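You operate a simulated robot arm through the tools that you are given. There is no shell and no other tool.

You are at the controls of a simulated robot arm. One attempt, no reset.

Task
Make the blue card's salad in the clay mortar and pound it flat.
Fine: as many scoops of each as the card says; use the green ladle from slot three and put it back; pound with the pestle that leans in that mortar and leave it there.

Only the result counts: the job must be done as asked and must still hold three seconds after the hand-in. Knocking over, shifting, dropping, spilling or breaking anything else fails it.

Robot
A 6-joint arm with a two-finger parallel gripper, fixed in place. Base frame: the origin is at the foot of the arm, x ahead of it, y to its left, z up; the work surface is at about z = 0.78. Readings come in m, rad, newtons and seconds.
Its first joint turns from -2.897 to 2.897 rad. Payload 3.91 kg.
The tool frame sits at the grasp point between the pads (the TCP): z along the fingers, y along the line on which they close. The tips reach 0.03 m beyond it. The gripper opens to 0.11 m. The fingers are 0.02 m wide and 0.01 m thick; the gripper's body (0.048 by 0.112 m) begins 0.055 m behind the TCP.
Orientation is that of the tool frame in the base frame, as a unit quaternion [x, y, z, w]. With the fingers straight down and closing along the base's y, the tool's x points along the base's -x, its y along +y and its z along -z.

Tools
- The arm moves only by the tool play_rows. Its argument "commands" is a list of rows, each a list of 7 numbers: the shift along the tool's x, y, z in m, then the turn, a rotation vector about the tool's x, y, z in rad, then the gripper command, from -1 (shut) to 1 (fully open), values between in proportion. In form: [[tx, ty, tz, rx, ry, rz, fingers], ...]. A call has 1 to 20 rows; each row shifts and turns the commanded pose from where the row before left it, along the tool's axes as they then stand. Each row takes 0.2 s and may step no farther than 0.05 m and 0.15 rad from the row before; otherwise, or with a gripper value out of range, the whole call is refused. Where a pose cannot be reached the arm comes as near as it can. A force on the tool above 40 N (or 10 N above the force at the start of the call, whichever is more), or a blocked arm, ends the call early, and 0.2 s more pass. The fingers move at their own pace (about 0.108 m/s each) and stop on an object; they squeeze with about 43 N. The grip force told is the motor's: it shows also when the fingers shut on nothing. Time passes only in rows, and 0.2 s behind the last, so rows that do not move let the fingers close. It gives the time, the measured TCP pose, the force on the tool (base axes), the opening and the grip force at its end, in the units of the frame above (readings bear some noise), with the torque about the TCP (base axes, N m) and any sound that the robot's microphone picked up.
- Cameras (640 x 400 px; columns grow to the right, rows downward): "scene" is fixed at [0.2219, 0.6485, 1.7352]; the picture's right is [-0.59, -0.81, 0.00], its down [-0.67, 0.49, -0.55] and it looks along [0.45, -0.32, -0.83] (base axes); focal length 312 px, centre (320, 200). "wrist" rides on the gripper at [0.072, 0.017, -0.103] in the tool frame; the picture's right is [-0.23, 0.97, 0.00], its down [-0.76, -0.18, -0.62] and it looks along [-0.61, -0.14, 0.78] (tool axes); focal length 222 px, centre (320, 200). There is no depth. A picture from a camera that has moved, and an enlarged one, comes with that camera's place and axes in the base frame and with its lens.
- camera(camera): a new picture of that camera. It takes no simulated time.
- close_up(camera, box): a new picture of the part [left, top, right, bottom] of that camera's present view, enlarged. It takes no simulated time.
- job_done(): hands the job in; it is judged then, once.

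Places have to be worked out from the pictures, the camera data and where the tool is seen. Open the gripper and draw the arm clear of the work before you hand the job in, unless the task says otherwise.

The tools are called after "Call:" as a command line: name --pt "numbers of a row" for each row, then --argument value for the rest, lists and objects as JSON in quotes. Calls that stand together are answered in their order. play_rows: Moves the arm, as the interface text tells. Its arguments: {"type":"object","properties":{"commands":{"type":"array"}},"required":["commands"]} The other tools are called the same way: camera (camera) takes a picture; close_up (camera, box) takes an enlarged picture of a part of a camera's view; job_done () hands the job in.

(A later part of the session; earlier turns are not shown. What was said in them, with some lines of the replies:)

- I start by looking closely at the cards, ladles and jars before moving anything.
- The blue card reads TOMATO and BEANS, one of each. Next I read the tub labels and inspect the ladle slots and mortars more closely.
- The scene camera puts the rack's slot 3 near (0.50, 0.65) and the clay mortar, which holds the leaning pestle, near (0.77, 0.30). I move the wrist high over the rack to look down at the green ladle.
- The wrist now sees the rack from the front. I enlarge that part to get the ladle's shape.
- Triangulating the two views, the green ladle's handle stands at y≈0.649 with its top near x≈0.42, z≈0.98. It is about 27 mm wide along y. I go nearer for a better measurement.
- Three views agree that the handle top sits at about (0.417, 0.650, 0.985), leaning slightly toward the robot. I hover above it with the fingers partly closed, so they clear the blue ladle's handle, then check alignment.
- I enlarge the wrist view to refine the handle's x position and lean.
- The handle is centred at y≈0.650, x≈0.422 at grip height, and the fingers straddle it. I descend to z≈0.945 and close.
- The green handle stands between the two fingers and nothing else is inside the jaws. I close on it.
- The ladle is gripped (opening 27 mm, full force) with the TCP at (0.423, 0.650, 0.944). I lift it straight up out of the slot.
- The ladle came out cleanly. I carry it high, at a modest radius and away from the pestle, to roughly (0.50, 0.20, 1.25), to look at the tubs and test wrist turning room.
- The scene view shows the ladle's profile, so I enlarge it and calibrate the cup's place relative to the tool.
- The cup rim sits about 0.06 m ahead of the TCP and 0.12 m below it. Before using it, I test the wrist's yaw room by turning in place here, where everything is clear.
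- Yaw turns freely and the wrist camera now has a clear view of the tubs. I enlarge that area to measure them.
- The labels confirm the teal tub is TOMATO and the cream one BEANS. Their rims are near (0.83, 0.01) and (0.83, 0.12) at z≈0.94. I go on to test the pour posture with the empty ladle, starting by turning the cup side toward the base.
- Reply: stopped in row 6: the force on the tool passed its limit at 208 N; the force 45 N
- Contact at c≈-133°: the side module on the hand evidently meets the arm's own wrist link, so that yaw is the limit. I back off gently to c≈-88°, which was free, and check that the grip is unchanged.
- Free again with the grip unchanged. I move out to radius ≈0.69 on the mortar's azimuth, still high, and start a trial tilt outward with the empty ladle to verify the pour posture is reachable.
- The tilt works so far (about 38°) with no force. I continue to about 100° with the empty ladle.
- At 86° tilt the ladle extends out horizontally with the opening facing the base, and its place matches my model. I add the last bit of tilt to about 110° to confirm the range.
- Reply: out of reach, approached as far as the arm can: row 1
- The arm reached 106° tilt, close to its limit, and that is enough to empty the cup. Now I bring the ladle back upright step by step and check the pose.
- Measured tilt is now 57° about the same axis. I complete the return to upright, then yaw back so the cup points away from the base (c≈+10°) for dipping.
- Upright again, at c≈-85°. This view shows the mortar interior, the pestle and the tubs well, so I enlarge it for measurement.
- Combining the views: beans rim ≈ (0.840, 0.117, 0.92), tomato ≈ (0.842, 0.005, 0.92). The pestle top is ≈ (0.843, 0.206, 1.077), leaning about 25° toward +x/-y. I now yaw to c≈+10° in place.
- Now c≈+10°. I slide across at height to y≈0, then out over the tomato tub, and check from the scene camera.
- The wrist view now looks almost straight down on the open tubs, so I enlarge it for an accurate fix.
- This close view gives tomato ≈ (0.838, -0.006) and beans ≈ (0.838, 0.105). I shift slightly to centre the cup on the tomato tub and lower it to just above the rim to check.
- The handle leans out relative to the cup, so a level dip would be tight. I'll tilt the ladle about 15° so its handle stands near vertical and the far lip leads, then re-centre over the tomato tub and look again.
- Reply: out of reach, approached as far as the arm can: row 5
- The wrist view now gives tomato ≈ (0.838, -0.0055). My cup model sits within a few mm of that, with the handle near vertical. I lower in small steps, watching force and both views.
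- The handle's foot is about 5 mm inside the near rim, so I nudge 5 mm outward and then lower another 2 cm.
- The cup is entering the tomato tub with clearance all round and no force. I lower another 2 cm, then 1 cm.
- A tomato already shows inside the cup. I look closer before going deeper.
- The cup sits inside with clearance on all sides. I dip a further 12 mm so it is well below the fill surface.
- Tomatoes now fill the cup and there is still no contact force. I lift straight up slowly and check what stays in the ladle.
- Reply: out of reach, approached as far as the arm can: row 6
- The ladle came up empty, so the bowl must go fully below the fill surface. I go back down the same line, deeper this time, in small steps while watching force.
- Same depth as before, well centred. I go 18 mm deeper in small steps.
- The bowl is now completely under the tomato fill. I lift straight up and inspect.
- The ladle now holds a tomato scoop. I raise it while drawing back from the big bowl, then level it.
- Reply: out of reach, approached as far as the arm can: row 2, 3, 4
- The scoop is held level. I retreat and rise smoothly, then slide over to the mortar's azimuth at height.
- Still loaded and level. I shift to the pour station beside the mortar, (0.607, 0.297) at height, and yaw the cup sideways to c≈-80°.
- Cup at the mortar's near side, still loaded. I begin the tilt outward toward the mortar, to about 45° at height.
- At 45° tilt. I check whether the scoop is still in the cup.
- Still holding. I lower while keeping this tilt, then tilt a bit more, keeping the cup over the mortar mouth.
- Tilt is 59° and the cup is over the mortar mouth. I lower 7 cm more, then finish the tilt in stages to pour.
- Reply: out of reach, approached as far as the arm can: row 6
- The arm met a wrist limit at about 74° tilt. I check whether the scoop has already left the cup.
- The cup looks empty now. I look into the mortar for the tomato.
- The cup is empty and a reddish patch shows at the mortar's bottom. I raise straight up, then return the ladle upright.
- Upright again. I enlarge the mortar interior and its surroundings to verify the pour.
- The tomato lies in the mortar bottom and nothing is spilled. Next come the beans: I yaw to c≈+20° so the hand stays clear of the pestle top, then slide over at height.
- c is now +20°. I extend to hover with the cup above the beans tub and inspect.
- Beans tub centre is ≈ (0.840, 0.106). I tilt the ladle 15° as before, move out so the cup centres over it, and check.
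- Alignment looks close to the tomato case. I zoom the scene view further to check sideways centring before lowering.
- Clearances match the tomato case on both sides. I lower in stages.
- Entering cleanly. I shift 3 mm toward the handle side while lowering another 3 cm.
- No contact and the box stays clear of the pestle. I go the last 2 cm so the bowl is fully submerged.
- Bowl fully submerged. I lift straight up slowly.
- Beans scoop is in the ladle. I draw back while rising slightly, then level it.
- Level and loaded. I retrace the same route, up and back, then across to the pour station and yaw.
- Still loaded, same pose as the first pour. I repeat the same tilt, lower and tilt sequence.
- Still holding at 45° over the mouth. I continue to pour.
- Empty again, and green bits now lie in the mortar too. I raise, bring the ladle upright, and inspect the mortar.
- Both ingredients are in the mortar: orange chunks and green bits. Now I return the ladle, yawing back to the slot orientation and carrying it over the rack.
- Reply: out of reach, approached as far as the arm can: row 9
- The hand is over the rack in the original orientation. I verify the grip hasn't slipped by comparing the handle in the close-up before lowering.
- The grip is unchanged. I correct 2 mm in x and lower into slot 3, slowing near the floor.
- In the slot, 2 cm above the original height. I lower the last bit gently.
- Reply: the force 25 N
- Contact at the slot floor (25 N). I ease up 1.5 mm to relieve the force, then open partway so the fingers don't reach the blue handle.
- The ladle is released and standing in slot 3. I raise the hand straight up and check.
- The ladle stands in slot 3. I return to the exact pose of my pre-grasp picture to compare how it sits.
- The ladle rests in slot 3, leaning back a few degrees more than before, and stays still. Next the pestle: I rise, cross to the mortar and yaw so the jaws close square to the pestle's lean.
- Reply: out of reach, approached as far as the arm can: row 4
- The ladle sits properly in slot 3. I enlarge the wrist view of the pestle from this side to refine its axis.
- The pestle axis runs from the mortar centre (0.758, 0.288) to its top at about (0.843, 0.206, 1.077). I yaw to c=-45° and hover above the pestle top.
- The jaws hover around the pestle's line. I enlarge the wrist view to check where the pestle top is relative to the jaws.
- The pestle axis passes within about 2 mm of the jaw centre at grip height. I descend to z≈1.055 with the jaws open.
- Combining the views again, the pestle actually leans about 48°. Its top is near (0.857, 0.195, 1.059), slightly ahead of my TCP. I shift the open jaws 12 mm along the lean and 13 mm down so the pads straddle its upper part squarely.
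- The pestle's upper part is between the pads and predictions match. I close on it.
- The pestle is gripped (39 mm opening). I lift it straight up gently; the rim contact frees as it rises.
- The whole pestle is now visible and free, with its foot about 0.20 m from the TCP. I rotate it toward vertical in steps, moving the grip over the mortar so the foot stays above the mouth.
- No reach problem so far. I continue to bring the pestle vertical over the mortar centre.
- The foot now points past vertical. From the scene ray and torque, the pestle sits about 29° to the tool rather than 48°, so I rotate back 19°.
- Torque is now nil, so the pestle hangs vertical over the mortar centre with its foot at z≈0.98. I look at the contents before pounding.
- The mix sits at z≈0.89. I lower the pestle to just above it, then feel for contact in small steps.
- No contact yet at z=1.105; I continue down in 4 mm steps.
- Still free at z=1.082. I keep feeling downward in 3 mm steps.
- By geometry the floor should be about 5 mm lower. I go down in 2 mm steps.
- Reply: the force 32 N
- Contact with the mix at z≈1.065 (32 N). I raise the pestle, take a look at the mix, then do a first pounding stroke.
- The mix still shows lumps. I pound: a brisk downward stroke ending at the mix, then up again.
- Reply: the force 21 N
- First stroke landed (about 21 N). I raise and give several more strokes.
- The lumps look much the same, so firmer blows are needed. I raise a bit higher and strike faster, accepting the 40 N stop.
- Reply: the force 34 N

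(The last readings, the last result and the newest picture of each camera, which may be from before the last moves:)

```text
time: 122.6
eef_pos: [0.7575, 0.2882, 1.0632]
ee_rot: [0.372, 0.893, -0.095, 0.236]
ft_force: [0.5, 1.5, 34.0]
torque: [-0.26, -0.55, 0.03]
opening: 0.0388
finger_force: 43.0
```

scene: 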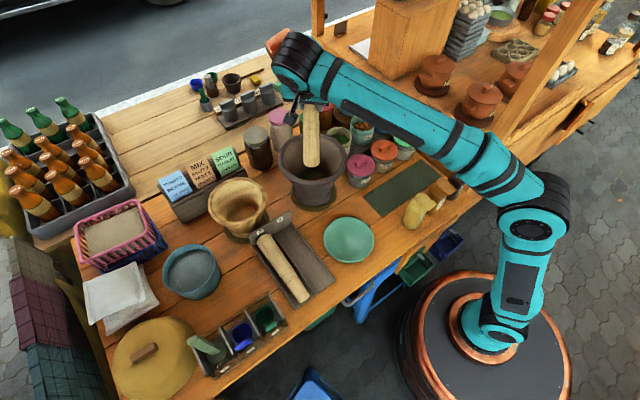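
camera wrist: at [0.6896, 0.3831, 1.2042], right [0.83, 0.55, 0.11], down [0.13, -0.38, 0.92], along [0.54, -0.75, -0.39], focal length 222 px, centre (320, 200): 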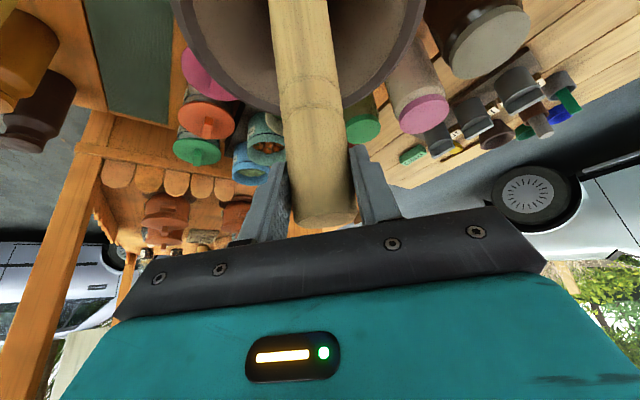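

That blow read 34 N. I lift the pestle well out of view to see the state of the mix.

Call:
play_rows --pt "-0.0208 0 -0.037 0 0 0 -1" --pt "-0.0208 0 -0.037 0 0 0 -1" --pt "-0.0208 0 -0.037 0 0 0 -1" --pt "-0.0208 0 -0.037 0 0 0 -1" --pt "0 0 0 0 0 0 -1"

Call:
close_up --camera "scene" --box '[290, 145, 345, 195]'

Call:
close_up --camera "wrist" --box '[150, 0, 450, 200]'

```text
time: 123.8
eef_pos: [0.7556, 0.2899, 1.2276]
ee_rot: [0.372, 0.893, -0.098, 0.233]
ft_force: [0.1, -0.1, -2.7]
torque: [-0.01, -0.02, -0.01]
opening: 0.0392
finger_force: 42.6
```

```text
8.00 times, centred on (318, 170) of scene
camera zoom: at [0.2219, 0.6485, 1.7352], right [-0.59, -0.81, 0.0], down [-0.67, 0.49, -0.55], along [0.45, -0.32, -0.83], focal length 2493 px, centre (340, 440)
```

zoom: 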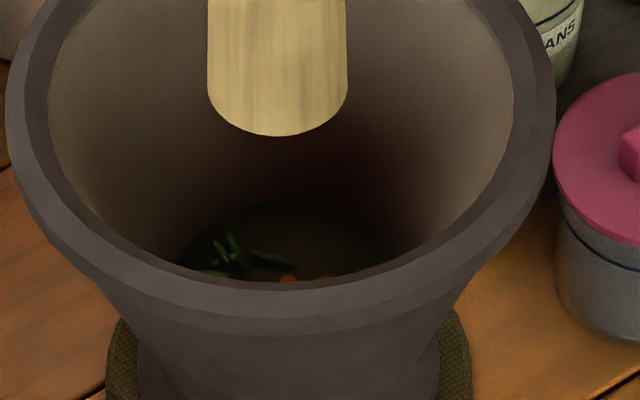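

```text
2.00 times, centred on (300, 100) of wrist
camera zoom: at [0.6879, 0.3823, 1.2824], right [0.83, 0.55, 0.11], down [0.13, -0.38, 0.92], along [0.54, -0.75, -0.39], focal length 444 px, centre (360, 400)
```

zoom: 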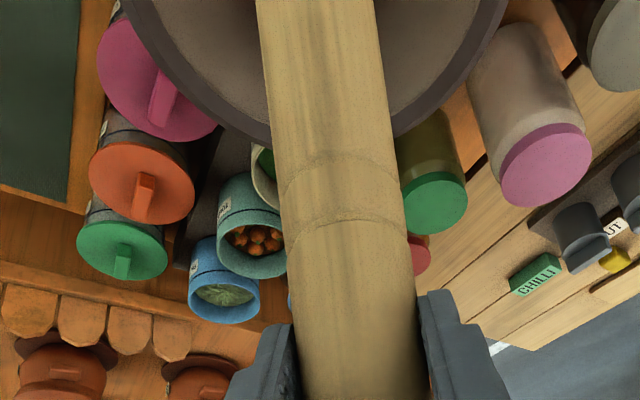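

The mix has sunk visibly (its surface and lumps sit lower), so pounding works. I give a series of further strokes.

Call:
play_rows --pt "0.0208 0 0.037 0 0 0 -1" --pt "0.0208 0 0.037 0 0 0 -1" --pt "0.0208 0 0.037 0 0 0 -1" --pt "0.0208 0 0.037 0 0 0 -1" --pt "-0.0208 0 -0.037 0 0 0 -1" --pt "-0.0208 0 -0.037 0 0 0 -1" --pt "0.0208 0 0.037 0 0 0 -1" --pt "0.0208 0 0.037 0 0 0 -1" --pt "-0.0208 0 -0.037 0 0 0 -1" --pt "-0.0208 0 -0.037 0 0 0 -1" --pt "0.0208 0 0.037 0 0 0 -1" --pt "0.0208 0 0.037 0 0 0 -1"

```text
time: 126.4
eef_pos: [0.7583, 0.2893, 1.0623]
ee_rot: [0.372, 0.893, -0.096, 0.235]
ft_force: [1.1, 0.6, 26.4]
torque: [-0.31, -0.64, 0.07]
opening: 0.0389
finger_force: 42.9
```

Call:
play_rows --pt "-0.0208 0 -0.037 0 0 0 -1" --pt "-0.0208 0 -0.037 0 0 0 -1" --pt "-0.0208 0 -0.037 0 0 0 -1" --pt "-0.0208 0 -0.037 0 0 0 -1" --pt "0 0 0 0 0 0 -1"

Call:
close_up --camera "scene" --box '[290, 145, 345, 195]'

Call:
camera --camera "scene"

```text
time: 127.6
eef_pos: [0.7594, 0.2872, 1.2267]
ee_rot: [0.372, 0.893, -0.097, 0.234]
ft_force: [0.4, 0.2, -2.9]
torque: [0.0, 0.02, 0.02]
opening: 0.0391
finger_force: 42.2
```

```text
8.00 times, centred on (318, 170) of scene
camera zoom: at [0.2219, 0.6485, 1.7352], right [-0.59, -0.81, 0.0], down [-0.67, 0.49, -0.55], along [0.45, -0.32, -0.83], focal length 2493 px, centre (340, 440)
```

zoom: 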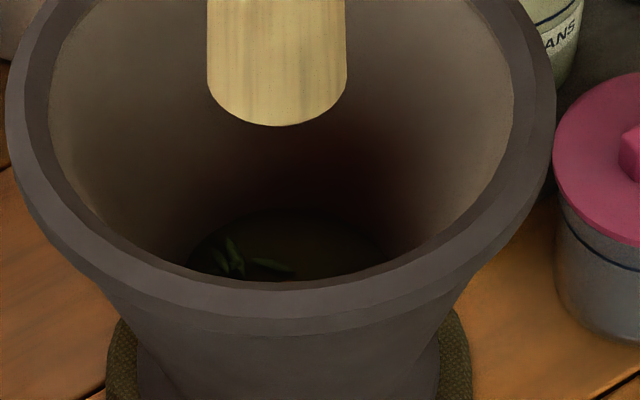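

```text
taken
```

scene: 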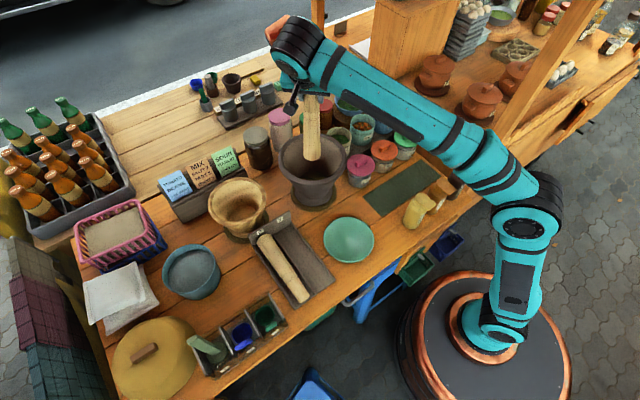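

It keeps sinking; the lumps are going down. I continue with another series of strokes, slightly deeper.

Call:
play_rows --pt "0.0208 0 0.037 0 0 0 -1" --pt "0.0208 0 0.037 0 0 0 -1" --pt "0.0208 0 0.037 0 0 0 -1" --pt "0.0208 0 0.037 0 0 0 -1" --pt "-0.0208 0 -0.037 0 0 0 -1" --pt "-0.0208 0 -0.037 0 0 0 -1" --pt "0.0208 0 0.037 0 0 0 -1" --pt "0.0208 0 0.037 0 0 0 -1" --pt "-0.0208 0 -0.037 0 0 0 -1" --pt "-0.0208 0 -0.037 0 0 0 -1" --pt "0.0208 0 0.037 0 0 0 -1" --pt "0.0208 0 0.037 0 0 0 -1" --pt "-0.0208 0 -0.037 0 0 0 -1" --pt "-0.0208 0 -0.037 0 0 0 -1" --pt "0.0208 0 0.037 0 0 0 -1" --pt "0.0208 0 0.037 0 0 0 -1"

Call:
play_rows --pt "-0.0208 0 -0.037 0 0 0 -1" --pt "-0.0208 0 -0.037 0 0 0 -1" --pt "-0.0208 0 -0.037 0 0 0 -1" --pt "-0.0208 0 -0.037 0 0 0 -1" --pt "0 0 0 0 0 0 -1"

Call:
close_up --camera "scene" --box '[290, 145, 345, 195]'

Call:
camera --camera "wrist"

```text
time: 131.0
eef_pos: [0.7564, 0.2881, 1.0616]
ee_rot: [0.372, 0.893, -0.097, 0.234]
ft_force: [-1.5, 0.1, 8.0]
torque: [-0.31, 0.13, -0.01]
opening: 0.0394
finger_force: 43.2
```

```text
time: 132.2
eef_pos: [0.7589, 0.289, 1.2292]
ee_rot: [0.372, 0.893, -0.097, 0.233]
ft_force: [0.0, 0.2, -3.1]
torque: [0.01, -0.01, 0.0]
opening: 0.0393
finger_force: 43.0
```

```text
8.00 times, centred on (318, 170) of scene
camera zoom: at [0.2219, 0.6485, 1.7352], right [-0.59, -0.81, 0.0], down [-0.67, 0.49, -0.55], along [0.45, -0.32, -0.83], focal length 2493 px, centre (340, 440)
```

zoom: 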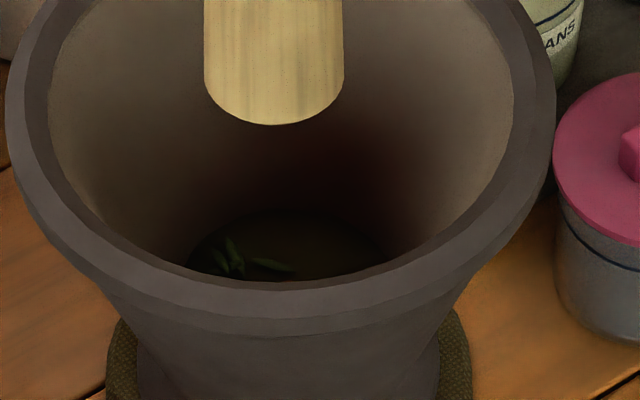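

```text
taken
camera wrist: at [0.6913, 0.3821, 1.2829], right [0.83, 0.55, 0.11], down [0.13, -0.38, 0.92], along [0.54, -0.75, -0.39], focal length 222 px, centre (320, 200)
```

wrist: 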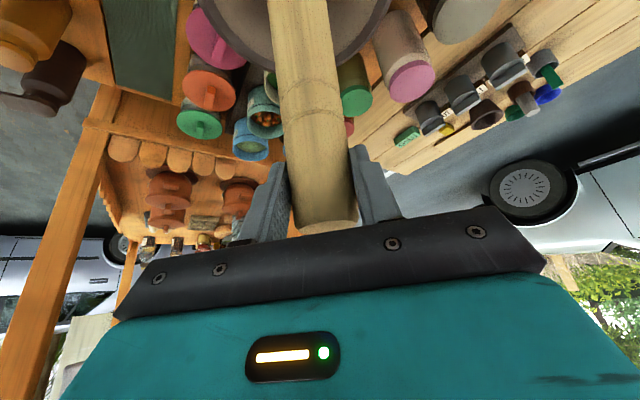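

Little further change this time, and the last contact force was low (8 N). I zoom in on the mix to judge its state.

Call:
close_up --camera "scene" --box '[300, 165, 330, 185]'

Call:
close_up --camera "scene" --box '[250, 60, 390, 200]'

```text
16.00 times, centred on (315, 175) of scene
camera zoom: at [0.2219, 0.6485, 1.7352], right [-0.59, -0.81, 0.0], down [-0.67, 0.49, -0.55], along [0.45, -0.32, -0.83], focal length 4985 px, centre (400, 600)
```

zoom: 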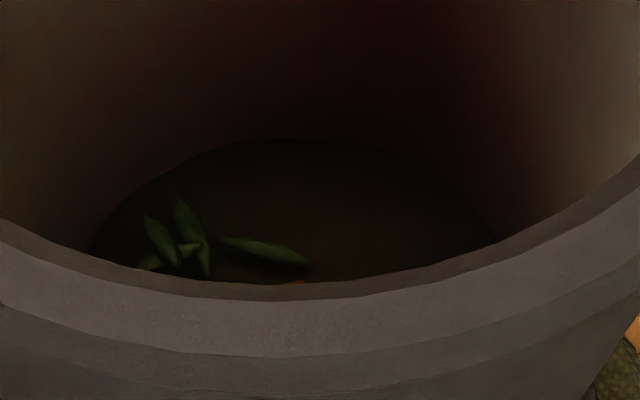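

```text
2.86 times, centred on (320, 130) of scene
camera zoom: at [0.2219, 0.6485, 1.7352], right [-0.59, -0.81, 0.0], down [-0.67, 0.49, -0.55], along [0.45, -0.32, -0.83], focal length 890 px, centre (320, 400)
```

zoom: 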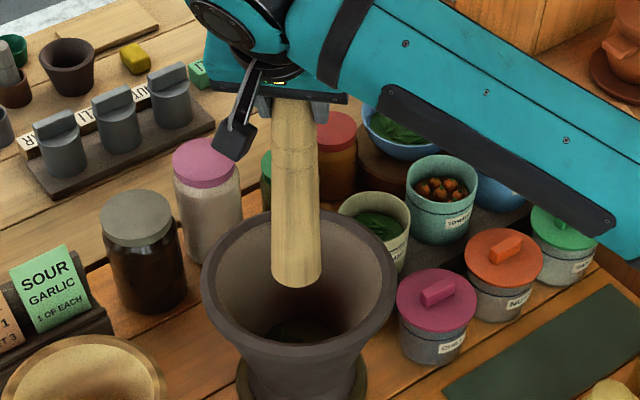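

The disc's surface has dropped about 9 mm but leaf lumps remain. I try firmer single strokes with more travel below contact, reading the force each time.

Call:
play_rows --pt "0.0208 0 0.037 0 0 0 -1" --pt "0.0208 0 0.037 0 0 0 -1" --pt "0.0243 0 0.0433 0 0 0 -1" --pt "0.0243 0 0.0433 0 0 0 -1"

```text
time: 133.2
eef_pos: [0.7563, 0.2884, 1.0579]
ee_rot: [0.372, 0.892, -0.095, 0.237]
ft_force: [0.2, 1.8, 4.8]
torque: [0.08, -0.28, 0.0]
opening: 0.0392
finger_force: 42.6
stopped in row 4: the force on the tool passed its limit at 102 N (the readings are from after the stop); the commanded pose is now the measured one
```

That blow peaked at 102 N. I lift and look at the result.

Call:
play_rows --pt "-0.0208 0 -0.037 0 0 0 -1" --pt "-0.0208 0 -0.037 0 0 0 -1" --pt "-0.0208 0 -0.037 0 0 0 -1" --pt "-0.0208 0 -0.037 0 0 0 -1" --pt "0 0 0 0 0 0 -1"

Call:
close_up --camera "scene" --box '[300, 165, 330, 185]'

Call:
camera --camera "wrist"

Call:
camera --camera "scene"

```text
time: 134.4
eef_pos: [0.7582, 0.2878, 1.2233]
ee_rot: [0.372, 0.893, -0.096, 0.236]
ft_force: [0.0, 0.7, -2.3]
torque: [0.02, -0.02, 0.02]
opening: 0.0395
finger_force: 42.7
```

```text
16.00 times, centred on (315, 175) of scene
camera zoom: at [0.2219, 0.6485, 1.7352], right [-0.59, -0.81, 0.0], down [-0.67, 0.49, -0.55], along [0.45, -0.32, -0.83], focal length 4985 px, centre (400, 600)
```

zoom: 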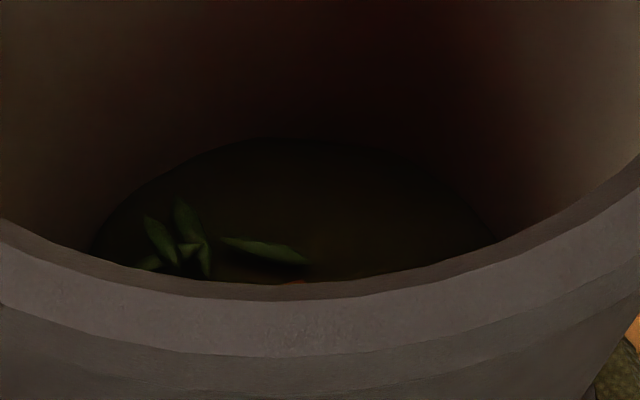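

```text
taken
camera wrist: at [0.6902, 0.3799, 1.2765], right [0.83, 0.55, 0.12], down [0.12, -0.38, 0.92], along [0.54, -0.75, -0.38], focal length 222 px, centre (320, 200)
```

wrist: 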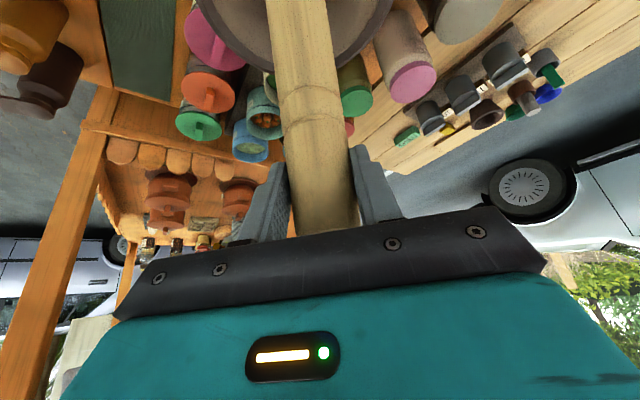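

```text
taken
```

scene: 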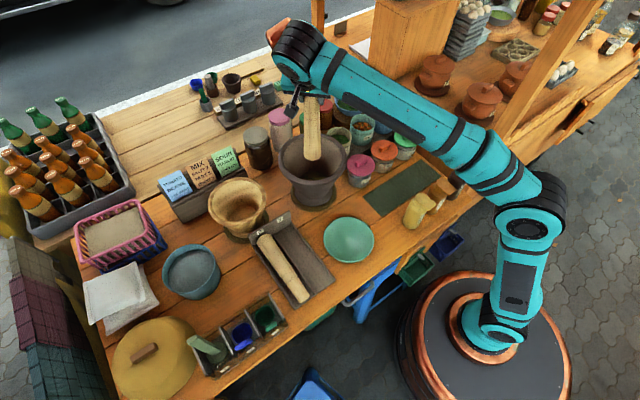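

The hard blow changed nothing further: the mix has stopped sinking, so it is pounded flat. Now I return the pestle to its lean, reversing the rotation while lowering into the mortar.

Call:
play_rows --pt "-0.02 0.0005 0.0251 0 0.128 0 -1" --pt "-0.0191 0.0005 0.0296 0 0.128 0 -1" --pt "-0.0196 0.0005 0.0346 0 0.128 0 -1" --pt "-0.0225 0.0005 0.0351 0 0.128 0 -1" --pt "0 0 0 0 0 0 -1"

Call:
close_up --camera "scene" --box '[250, 60, 390, 210]'

Call:
camera --camera "wrist"

```text
time: 135.6
eef_pos: [0.8395, 0.2112, 1.1311]
ee_rot: [0.384, 0.923, 0.002, 0.001]
ft_force: [0.2, -0.6, -3.3]
torque: [-0.07, -0.08, -0.03]
opening: 0.0396
finger_force: 43.0
```

```text
2.67 times, centred on (320, 135) of scene
camera zoom: at [0.2219, 0.6485, 1.7352], right [-0.59, -0.81, 0.0], down [-0.67, 0.49, -0.55], along [0.45, -0.32, -0.83], focal length 831 px, centre (320, 373)
```

zoom: 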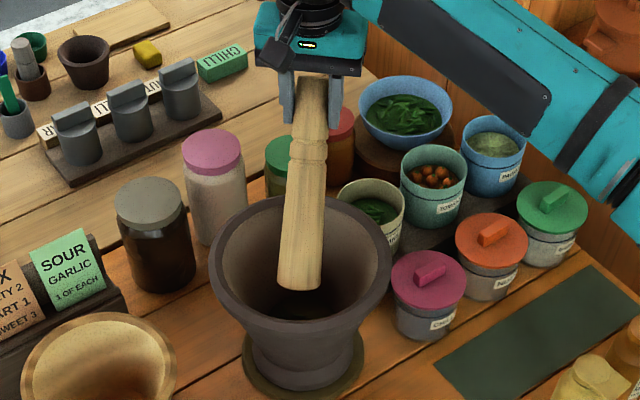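

```text
taken
camera wrist: at [0.7995, 0.2756, 1.2341], right [0.85, 0.53, 0.01], down [0.41, -0.67, 0.62], along [0.33, -0.53, -0.78], focal length 222 px, centre (320, 200)
```

wrist: 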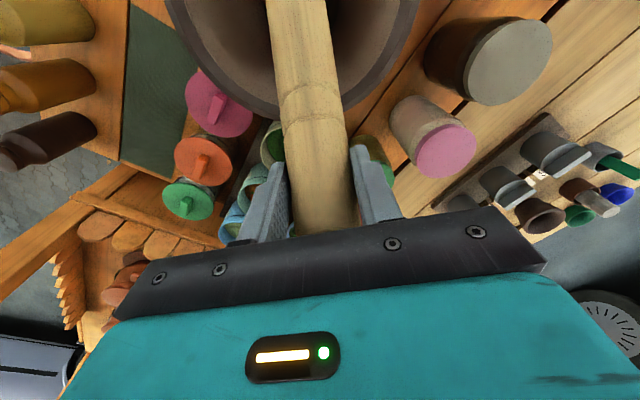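

The pestle is back at its original lean above its resting place. I lower it gently toward the floor, watching for contact.

Call:
play_rows --pt "-0.001 0 0.03 0 0 0 -1" --pt "-0.001 0 0.03 0 0 0 -1" --pt "-0.001 0 0.01 0 0 0 -1" --pt "0 0 0 0 0 0 -1"

Call:
close_up --camera "scene" --box '[270, 80, 370, 210]'

Call:
camera --camera "wrist"

```text
time: 136.6
eef_pos: [0.8404, 0.208, 1.0626]
ee_rot: [0.384, 0.923, 0.001, 0.002]
ft_force: [0.2, 0.7, -2.4]
torque: [-0.11, -0.11, -0.01]
opening: 0.0397
finger_force: 43.0
```

```text
3.08 times, centred on (320, 145) of scene
camera zoom: at [0.2219, 0.6485, 1.7352], right [-0.59, -0.81, 0.0], down [-0.67, 0.49, -0.55], along [0.45, -0.32, -0.83], focal length 959 px, centre (320, 369)
```

zoom: 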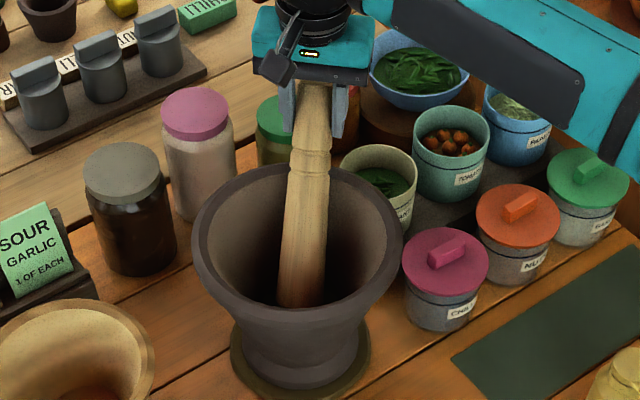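

```text
taken
camera wrist: at [0.8006, 0.2711, 1.1649], right [0.85, 0.53, 0.01], down [0.41, -0.67, 0.62], along [0.33, -0.53, -0.78], focal length 222 px, centre (320, 200)
```

wrist: 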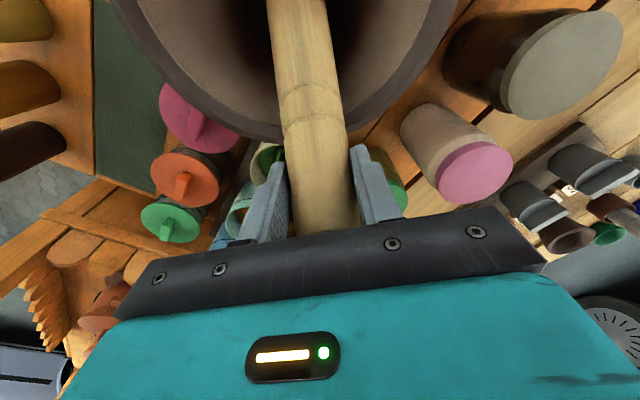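

Call:
play_rows --pt "0 0 0.004 0 0 0 -1" --pt "0 0 0.004 0 0 0 -1" --pt "0 0 0.003 0 0 0 -1"

```text
time: 137.4
eef_pos: [0.8398, 0.2101, 1.0516]
ee_rot: [0.385, 0.923, 0.002, 0.002]
ft_force: [-0.5, 0.2, -2.3]
torque: [-0.09, -0.13, -0.01]
opening: 0.0394
finger_force: 42.7
```

Still free at z=1.052. I continue in 2–3 mm steps.

Call:
play_rows --pt "0 0 0.003 0 0 0 -1" --pt "0 0 0.002 0 0 0 -1" --pt "0 0 0.002 0 0 0 -1"

```text
time: 138.2
eef_pos: [0.8407, 0.2108, 1.0434]
ee_rot: [0.384, 0.923, 0.002, 0.003]
ft_force: [-0.5, -0.2, -3.2]
torque: [-0.12, -0.1, -0.02]
opening: 0.0393
finger_force: 42.8
```

Call:
play_rows --pt "0 0 0.002 0 0 0 -1" --pt "0 0 0.002 0 0 0 -1" --pt "0 0 0.002 0 0 0 -1"

Call:
close_up --camera "scene" --box '[270, 80, 370, 210]'

Call:
close_up --camera "wrist" --box '[200, 0, 460, 240]'

```text
time: 139.0
eef_pos: [0.8399, 0.2088, 1.0403]
ee_rot: [0.384, 0.923, 0.003, 0.003]
ft_force: [1.1, 0.1, 13.1]
torque: [0.98, 0.6, -0.07]
opening: 0.0394
finger_force: 43.1
```

```text
3.08 times, centred on (320, 145) of scene
camera zoom: at [0.2219, 0.6485, 1.7352], right [-0.59, -0.81, 0.0], down [-0.67, 0.49, -0.55], along [0.45, -0.32, -0.83], focal length 959 px, centre (320, 369)
```

zoom: 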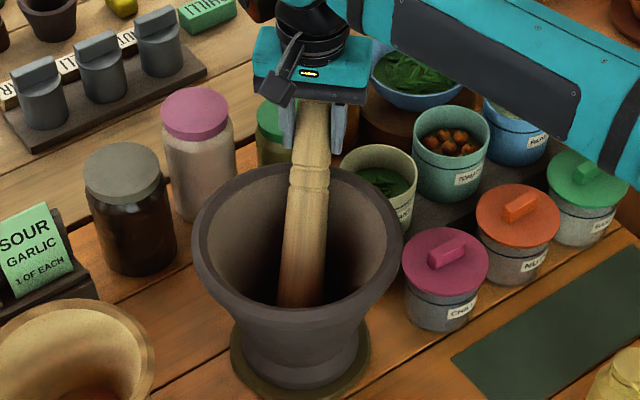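

```text
1.67 times, centred on (330, 120) of wrist
camera zoom: at [0.8006, 0.2719, 1.1423], right [0.85, 0.53, 0.01], down [0.41, -0.67, 0.62], along [0.33, -0.53, -0.78], focal length 370 px, centre (303, 333)
```

zoom: 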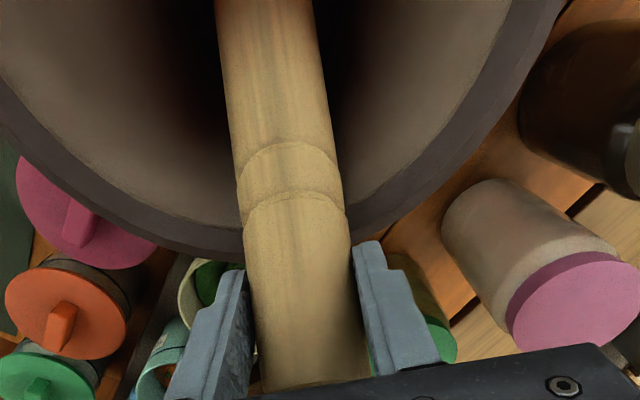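

Floor contact at z≈1.040, as predicted for the original resting pose. I ease off slightly and open the jaws slowly so the pestle settles against the rim.

Call:
play_rows --pt "0 0 -0.0015 0 0 0 -1" --pt "0 0 0 0 0 0 -0.4" --pt "0 0 0 0 0 0 -0.25" --pt "0 0 0 0 0 0 -0.2" --pt "0 0 0 0 0 0 -0.1" --pt "0 0 0 0 0 0 0.1"

Call:
close_up --camera "wrist" --box '[200, 0, 460, 240]'

Call:
close_up --camera "scene" --box '[270, 80, 370, 210]'

```text
time: 140.4
eef_pos: [0.8393, 0.2081, 1.041]
ee_rot: [0.384, 0.923, 0.001, 0.002]
ft_force: [-0.1, 0.2, -1.1]
torque: [0.0, 0.0, 0.01]
opening: 0.0603
finger_force: 0.1
```

```text
1.67 times, centred on (330, 120) of wrist
camera zoom: at [0.8009, 0.2722, 1.1427], right [0.85, 0.53, 0.01], down [0.41, -0.67, 0.62], along [0.33, -0.53, -0.78], focal length 370 px, centre (303, 333)
```

zoom: 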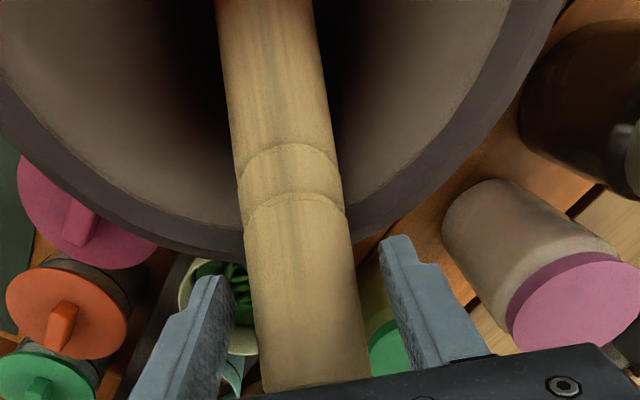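

```text
3.08 times, centred on (320, 145) of scene
camera zoom: at [0.2219, 0.6485, 1.7352], right [-0.59, -0.81, 0.0], down [-0.67, 0.49, -0.55], along [0.45, -0.32, -0.83], focal length 959 px, centre (320, 369)
```

zoom: 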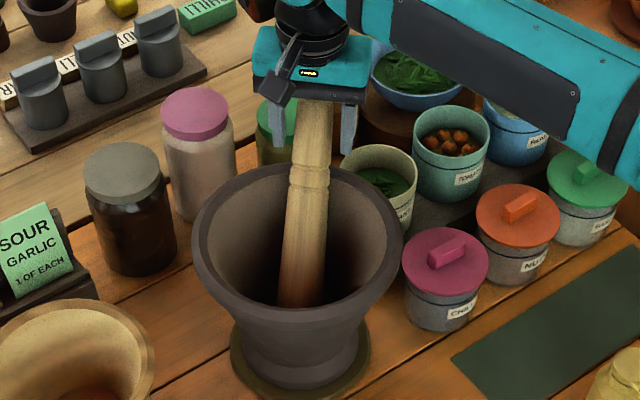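

Released and it stays leaning. I open fully and raise straight up away from it.

Call:
play_rows --pt "0 0 0 0 0 0 0.5" --pt "0 0 0 0 0 0 1" --pt "0 0 -0.01 0 0 0 1" --pt "0 0 -0.02 0 0 0 1" --pt "0 0 -0.04 0 0 0 1" --pt "0 0 -0.04 0 0 0 1" --pt "0 0 -0.03 0 0 0 1" --pt "0 0 0 0 0 0 1"

Call:
camera --camera "scene"

Call:
camera --camera "wrist"

Call:
close_up --camera "scene" --box '[270, 80, 370, 210]'

```text
time: 142.2
eef_pos: [0.8407, 0.2091, 1.1807]
ee_rot: [0.384, 0.923, 0.002, 0.002]
ft_force: [-0.3, 0.4, -0.1]
torque: [-0.05, 0.06, 0.01]
opening: 0.1098
finger_force: 0.1
```

```text
taken
```

scene: 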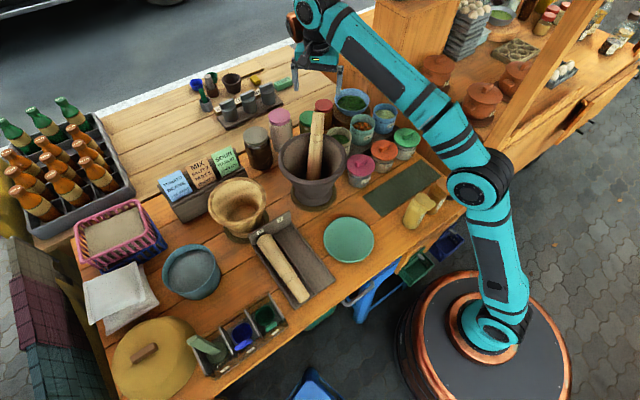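

```text
taken
camera wrist: at [0.8012, 0.2725, 1.2825], right [0.85, 0.53, 0.01], down [0.41, -0.67, 0.62], along [0.33, -0.53, -0.78], focal length 222 px, centre (320, 200)
```

wrist: 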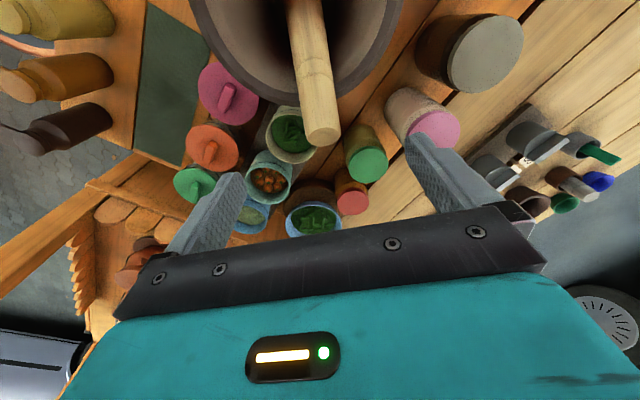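

```text
3.08 times, centred on (320, 145) of scene
camera zoom: at [0.2219, 0.6485, 1.7352], right [-0.59, -0.81, 0.0], down [-0.67, 0.49, -0.55], along [0.45, -0.32, -0.83], focal length 959 px, centre (320, 369)
```

zoom: 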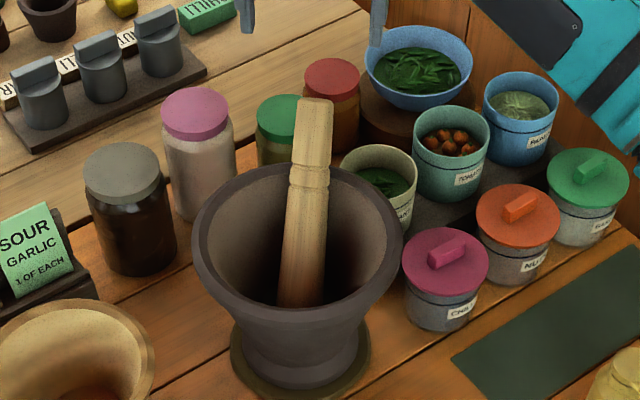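

The pestle leans in the clay mortar just as at the start. I retreat to my earlier viewing pose to inspect the mix.

Call:
play_rows --pt "0 0 -0.03 0 0 0 1" --pt "0 0 -0.04 0 0 0 1" --pt "0.0375 -0.0168 0 0 0 0 1" --pt "0.0375 -0.0168 0 0 0 0 1" --pt "0.0375 -0.0168 0 0 0 0 1" --pt "0.0375 -0.0168 0 0 0 0 1" --pt "0.0375 -0.0168 0 0 0 0 1" --pt "0.0375 -0.0168 0 0 0 0 1" --pt "0 0 0 0 0 0.125 1" --pt "0 0 0 0 0 0.125 1" --pt "0 0 0 0 0 0.125 1" --pt "0 0 0 0 0 0.125 1" --pt "0 0 0 0 0 0.125 1" --pt "0 0 0 0 0 0 1"

Call:
camera --camera "wrist"

Call:
close_up --camera "wrist" --box '[350, 0, 520, 160]'

Call:
close_up --camera "wrist" --box '[380, 20, 460, 90]'

```text
time: 145.2
eef_pos: [0.5941, 0.2922, 1.2167]
ee_rot: [0.65, 0.76, 0.003, 0.003]
ft_force: [-0.5, 0.0, 0.0]
torque: [0.0, 0.0, 0.02]
opening: 0.1102
finger_force: 0.1
out of reach, approached as far as the arm can: row 2
```

```text
taken
camera wrist: at [0.6, 0.3664, 1.3191], right [1.0, -0.07, 0.01], down [-0.06, -0.78, 0.62], along [-0.04, -0.62, -0.78], focal length 222 px, centre (320, 200)
```

wrist: 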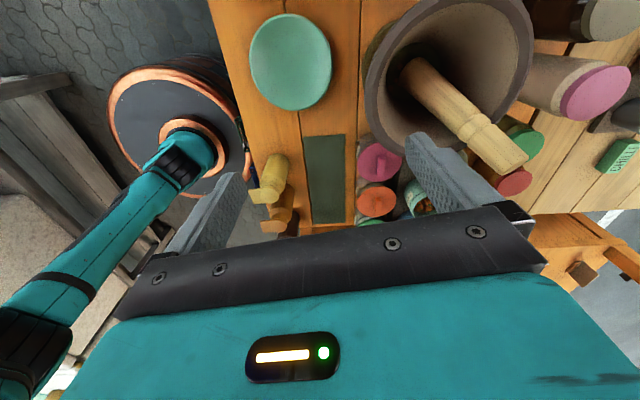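

```text
2.50 times, centred on (435, 80) of wrist
camera zoom: at [0.6, 0.3664, 1.3191], right [1.0, -0.07, 0.01], down [-0.06, -0.78, 0.62], along [-0.04, -0.62, -0.78], focal length 555 px, centre (32, 500)
```

zoom: 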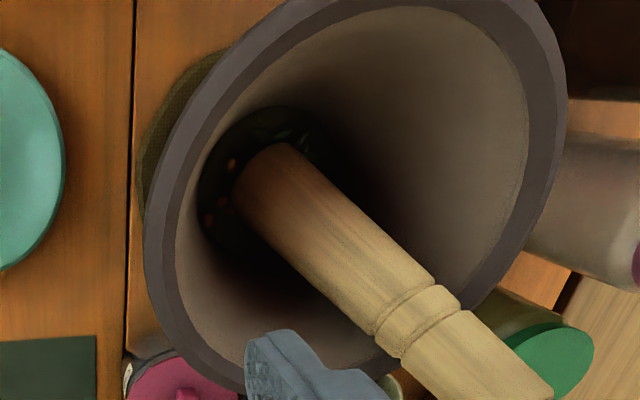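

```text
5.71 times, centred on (420, 55) of wrist
camera zoom: at [0.6, 0.3664, 1.3191], right [1.0, -0.07, 0.01], down [-0.06, -0.78, 0.62], along [-0.04, -0.62, -0.78], focal length 1269 px, centre (-251, 1029)
```

zoom: 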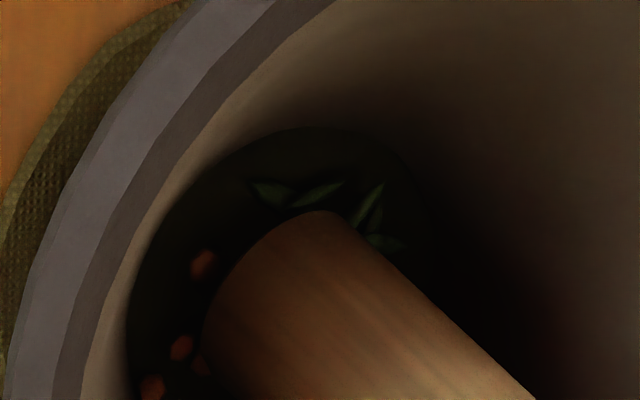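

The mix lies deep and dark now. I move the camera nearly overhead for a straight-down look into the mortar, staying well above the pestle.

Call:
play_rows --pt "0 0 -0.03 0 0 0 1" --pt "-0.0117 0.0389 0 0 0 0 1" --pt "-0.0117 0.0389 0 0 0 0 1" --pt "-0.0117 0.0389 0 0 0 0 1" --pt "-0.0117 0.0389 0 0 0 0 1" --pt "0 0 0 0 0 0 1"

Call:
camera --camera "wrist"

Call:
close_up --camera "wrist" --box '[250, 0, 400, 150]'

```text
time: 146.6
eef_pos: [0.7547, 0.2706, 1.2437]
ee_rot: [0.65, 0.76, 0.005, 0.003]
ft_force: [-0.2, -0.2, 0.1]
torque: [0.0, 0.01, -0.04]
opening: 0.1098
finger_force: 0.1
```

```text
taken
camera wrist: at [0.7594, 0.3445, 1.3471], right [1.0, -0.07, 0.01], down [-0.06, -0.78, 0.62], along [-0.04, -0.62, -0.78], focal length 222 px, centre (320, 200)
```

wrist: 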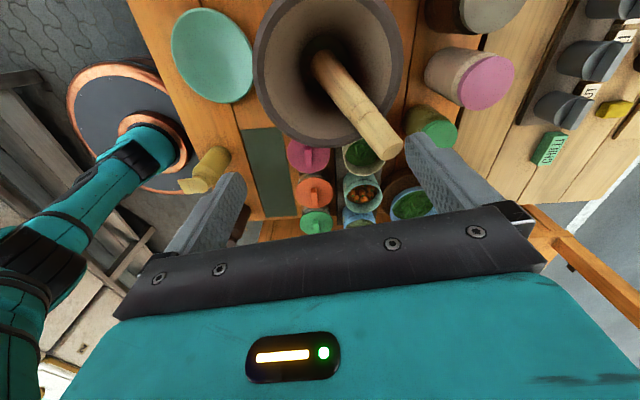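

```text
2.67 times, centred on (325, 75) of wrist
camera zoom: at [0.7594, 0.3445, 1.3471], right [1.0, -0.07, 0.01], down [-0.06, -0.78, 0.62], along [-0.04, -0.62, -0.78], focal length 592 px, centre (307, 533)
```

zoom: 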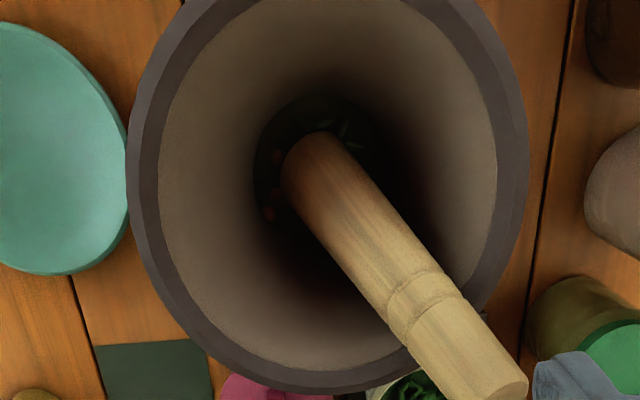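

Call:
close_up --camera "wrist" --box '[290, 25, 360, 80]'

Call:
close_up --camera "scene" --box '[295, 155, 335, 185]'

```text
7.27 times, centred on (325, 52) of wrist
camera zoom: at [0.7594, 0.3445, 1.3471], right [1.0, -0.07, 0.01], down [-0.06, -0.78, 0.62], along [-0.04, -0.62, -0.78], focal length 1615 px, centre (284, 1273)
```

zoom: 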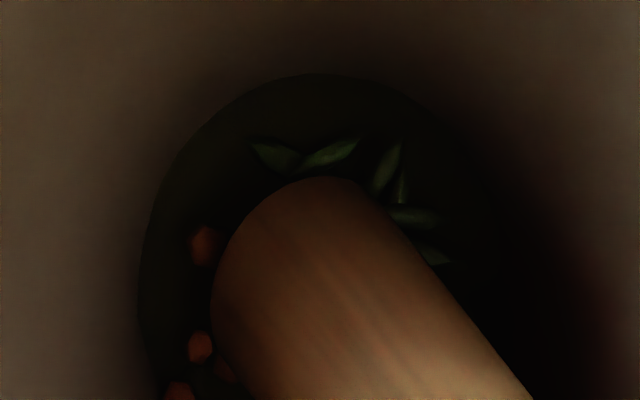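

```text
13.33 times, centred on (315, 170) of scene
camera zoom: at [0.2219, 0.6485, 1.7352], right [-0.59, -0.81, 0.0], down [-0.67, 0.49, -0.55], along [0.45, -0.32, -0.83], focal length 4154 px, centre (387, 600)
```

zoom: 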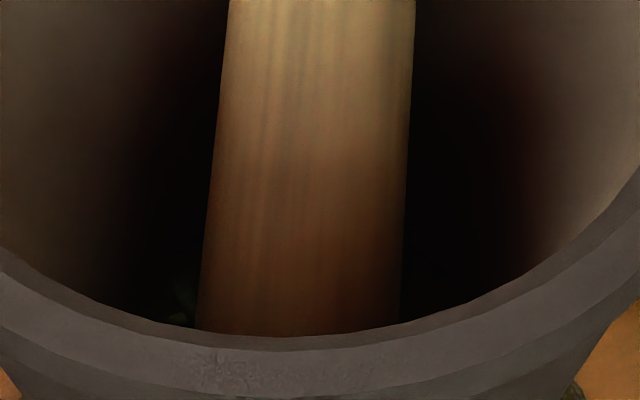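

The mix is a low flat layer that no longer changes under blows. I withdraw the open hand to its starting area and make a final check of the whole scene.

Call:
play_rows --pt "-0.007 -0.0396 -0.0077 0 0 0 1" --pt "-0.007 -0.0396 -0.0077 0 0 0 1" --pt "-0.007 -0.0396 -0.0077 0 0 0 1" --pt "-0.007 -0.0396 -0.0077 0 0 0 1" --pt "-0.007 -0.0396 -0.0077 0 0 0 1" --pt "-0.007 -0.0396 -0.0077 0 0 0 1" --pt "0 0 0 0 0 0 1"

Call:
camera --camera "scene"

Call:
close_up --camera "scene" --box '[170, 280, 310, 380]'

Call:
close_up --camera "scene" --box '[240, 80, 440, 210]'

```text
time: 148.2
eef_pos: [0.5264, 0.1922, 1.293]
ee_rot: [0.649, 0.761, 0.002, 0.002]
ft_force: [0.7, 0.1, -0.8]
torque: [0.02, -0.02, 0.01]
opening: 0.1098
finger_force: 0.0
```

```text
taken
```

scene: 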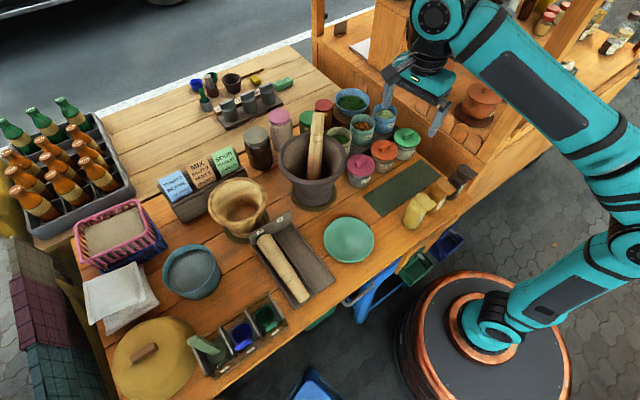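

```text
4.00 times, centred on (240, 330) of scene
camera zoom: at [0.2219, 0.6485, 1.7352], right [-0.59, -0.81, 0.0], down [-0.67, 0.49, -0.55], along [0.45, -0.32, -0.83], focal length 1246 px, centre (640, -320)
```

zoom: 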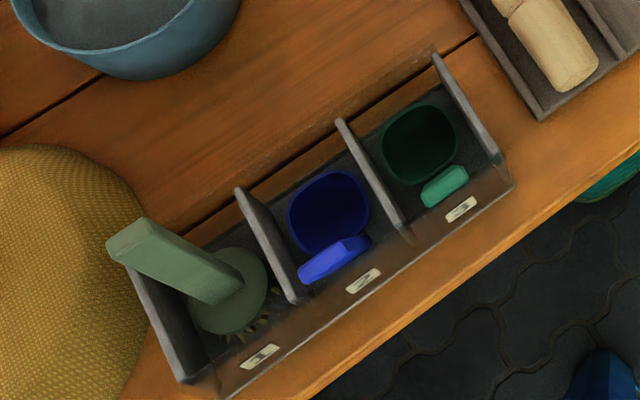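

```text
3.08 times, centred on (340, 145) of scene
camera zoom: at [0.2219, 0.6485, 1.7352], right [-0.59, -0.81, 0.0], down [-0.67, 0.49, -0.55], along [0.45, -0.32, -0.83], focal length 959 px, centre (258, 369)
```

zoom: 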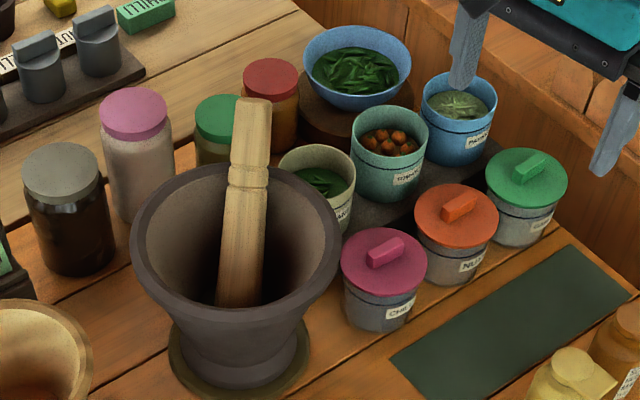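

Everything is in place. The green ladle is in slot three, the pestle leans in the clay mortar holding the flattened tomato-and-beans mix, and tubs, jars and cards are unmoved. The gripper is open and the arm is clear, so I hand in the job.

Call:
job_done

```text
The job is handed in.
```

The salad is made and handed in. The clay mortar holds one scoop of tomato and one of beans, as the blue card says, pounded down with the mortar's own pestle. I don't have the judge's result.

- **Pounding:** the mix sank about 9 mm over the first seven or so strokes. Four more strokes and one hard blow (102 N) changed nothing further, so I took it as flat. Small bits of tomato and bean are still visible on its surface.
- **Ladle:** it is back in slot three and steady. It leans back a few degrees more than at the start.
- **Pestle:** it leans in the clay mortar as before.
- **Everything else:** the closing pictures show no spills, and nothing else looks moved. Once, early on, the hand bumped the arm's own wrist in mid-air. It touched nothing else and the ladle did not slip.

The gripper is open and the arm is clear of the work.
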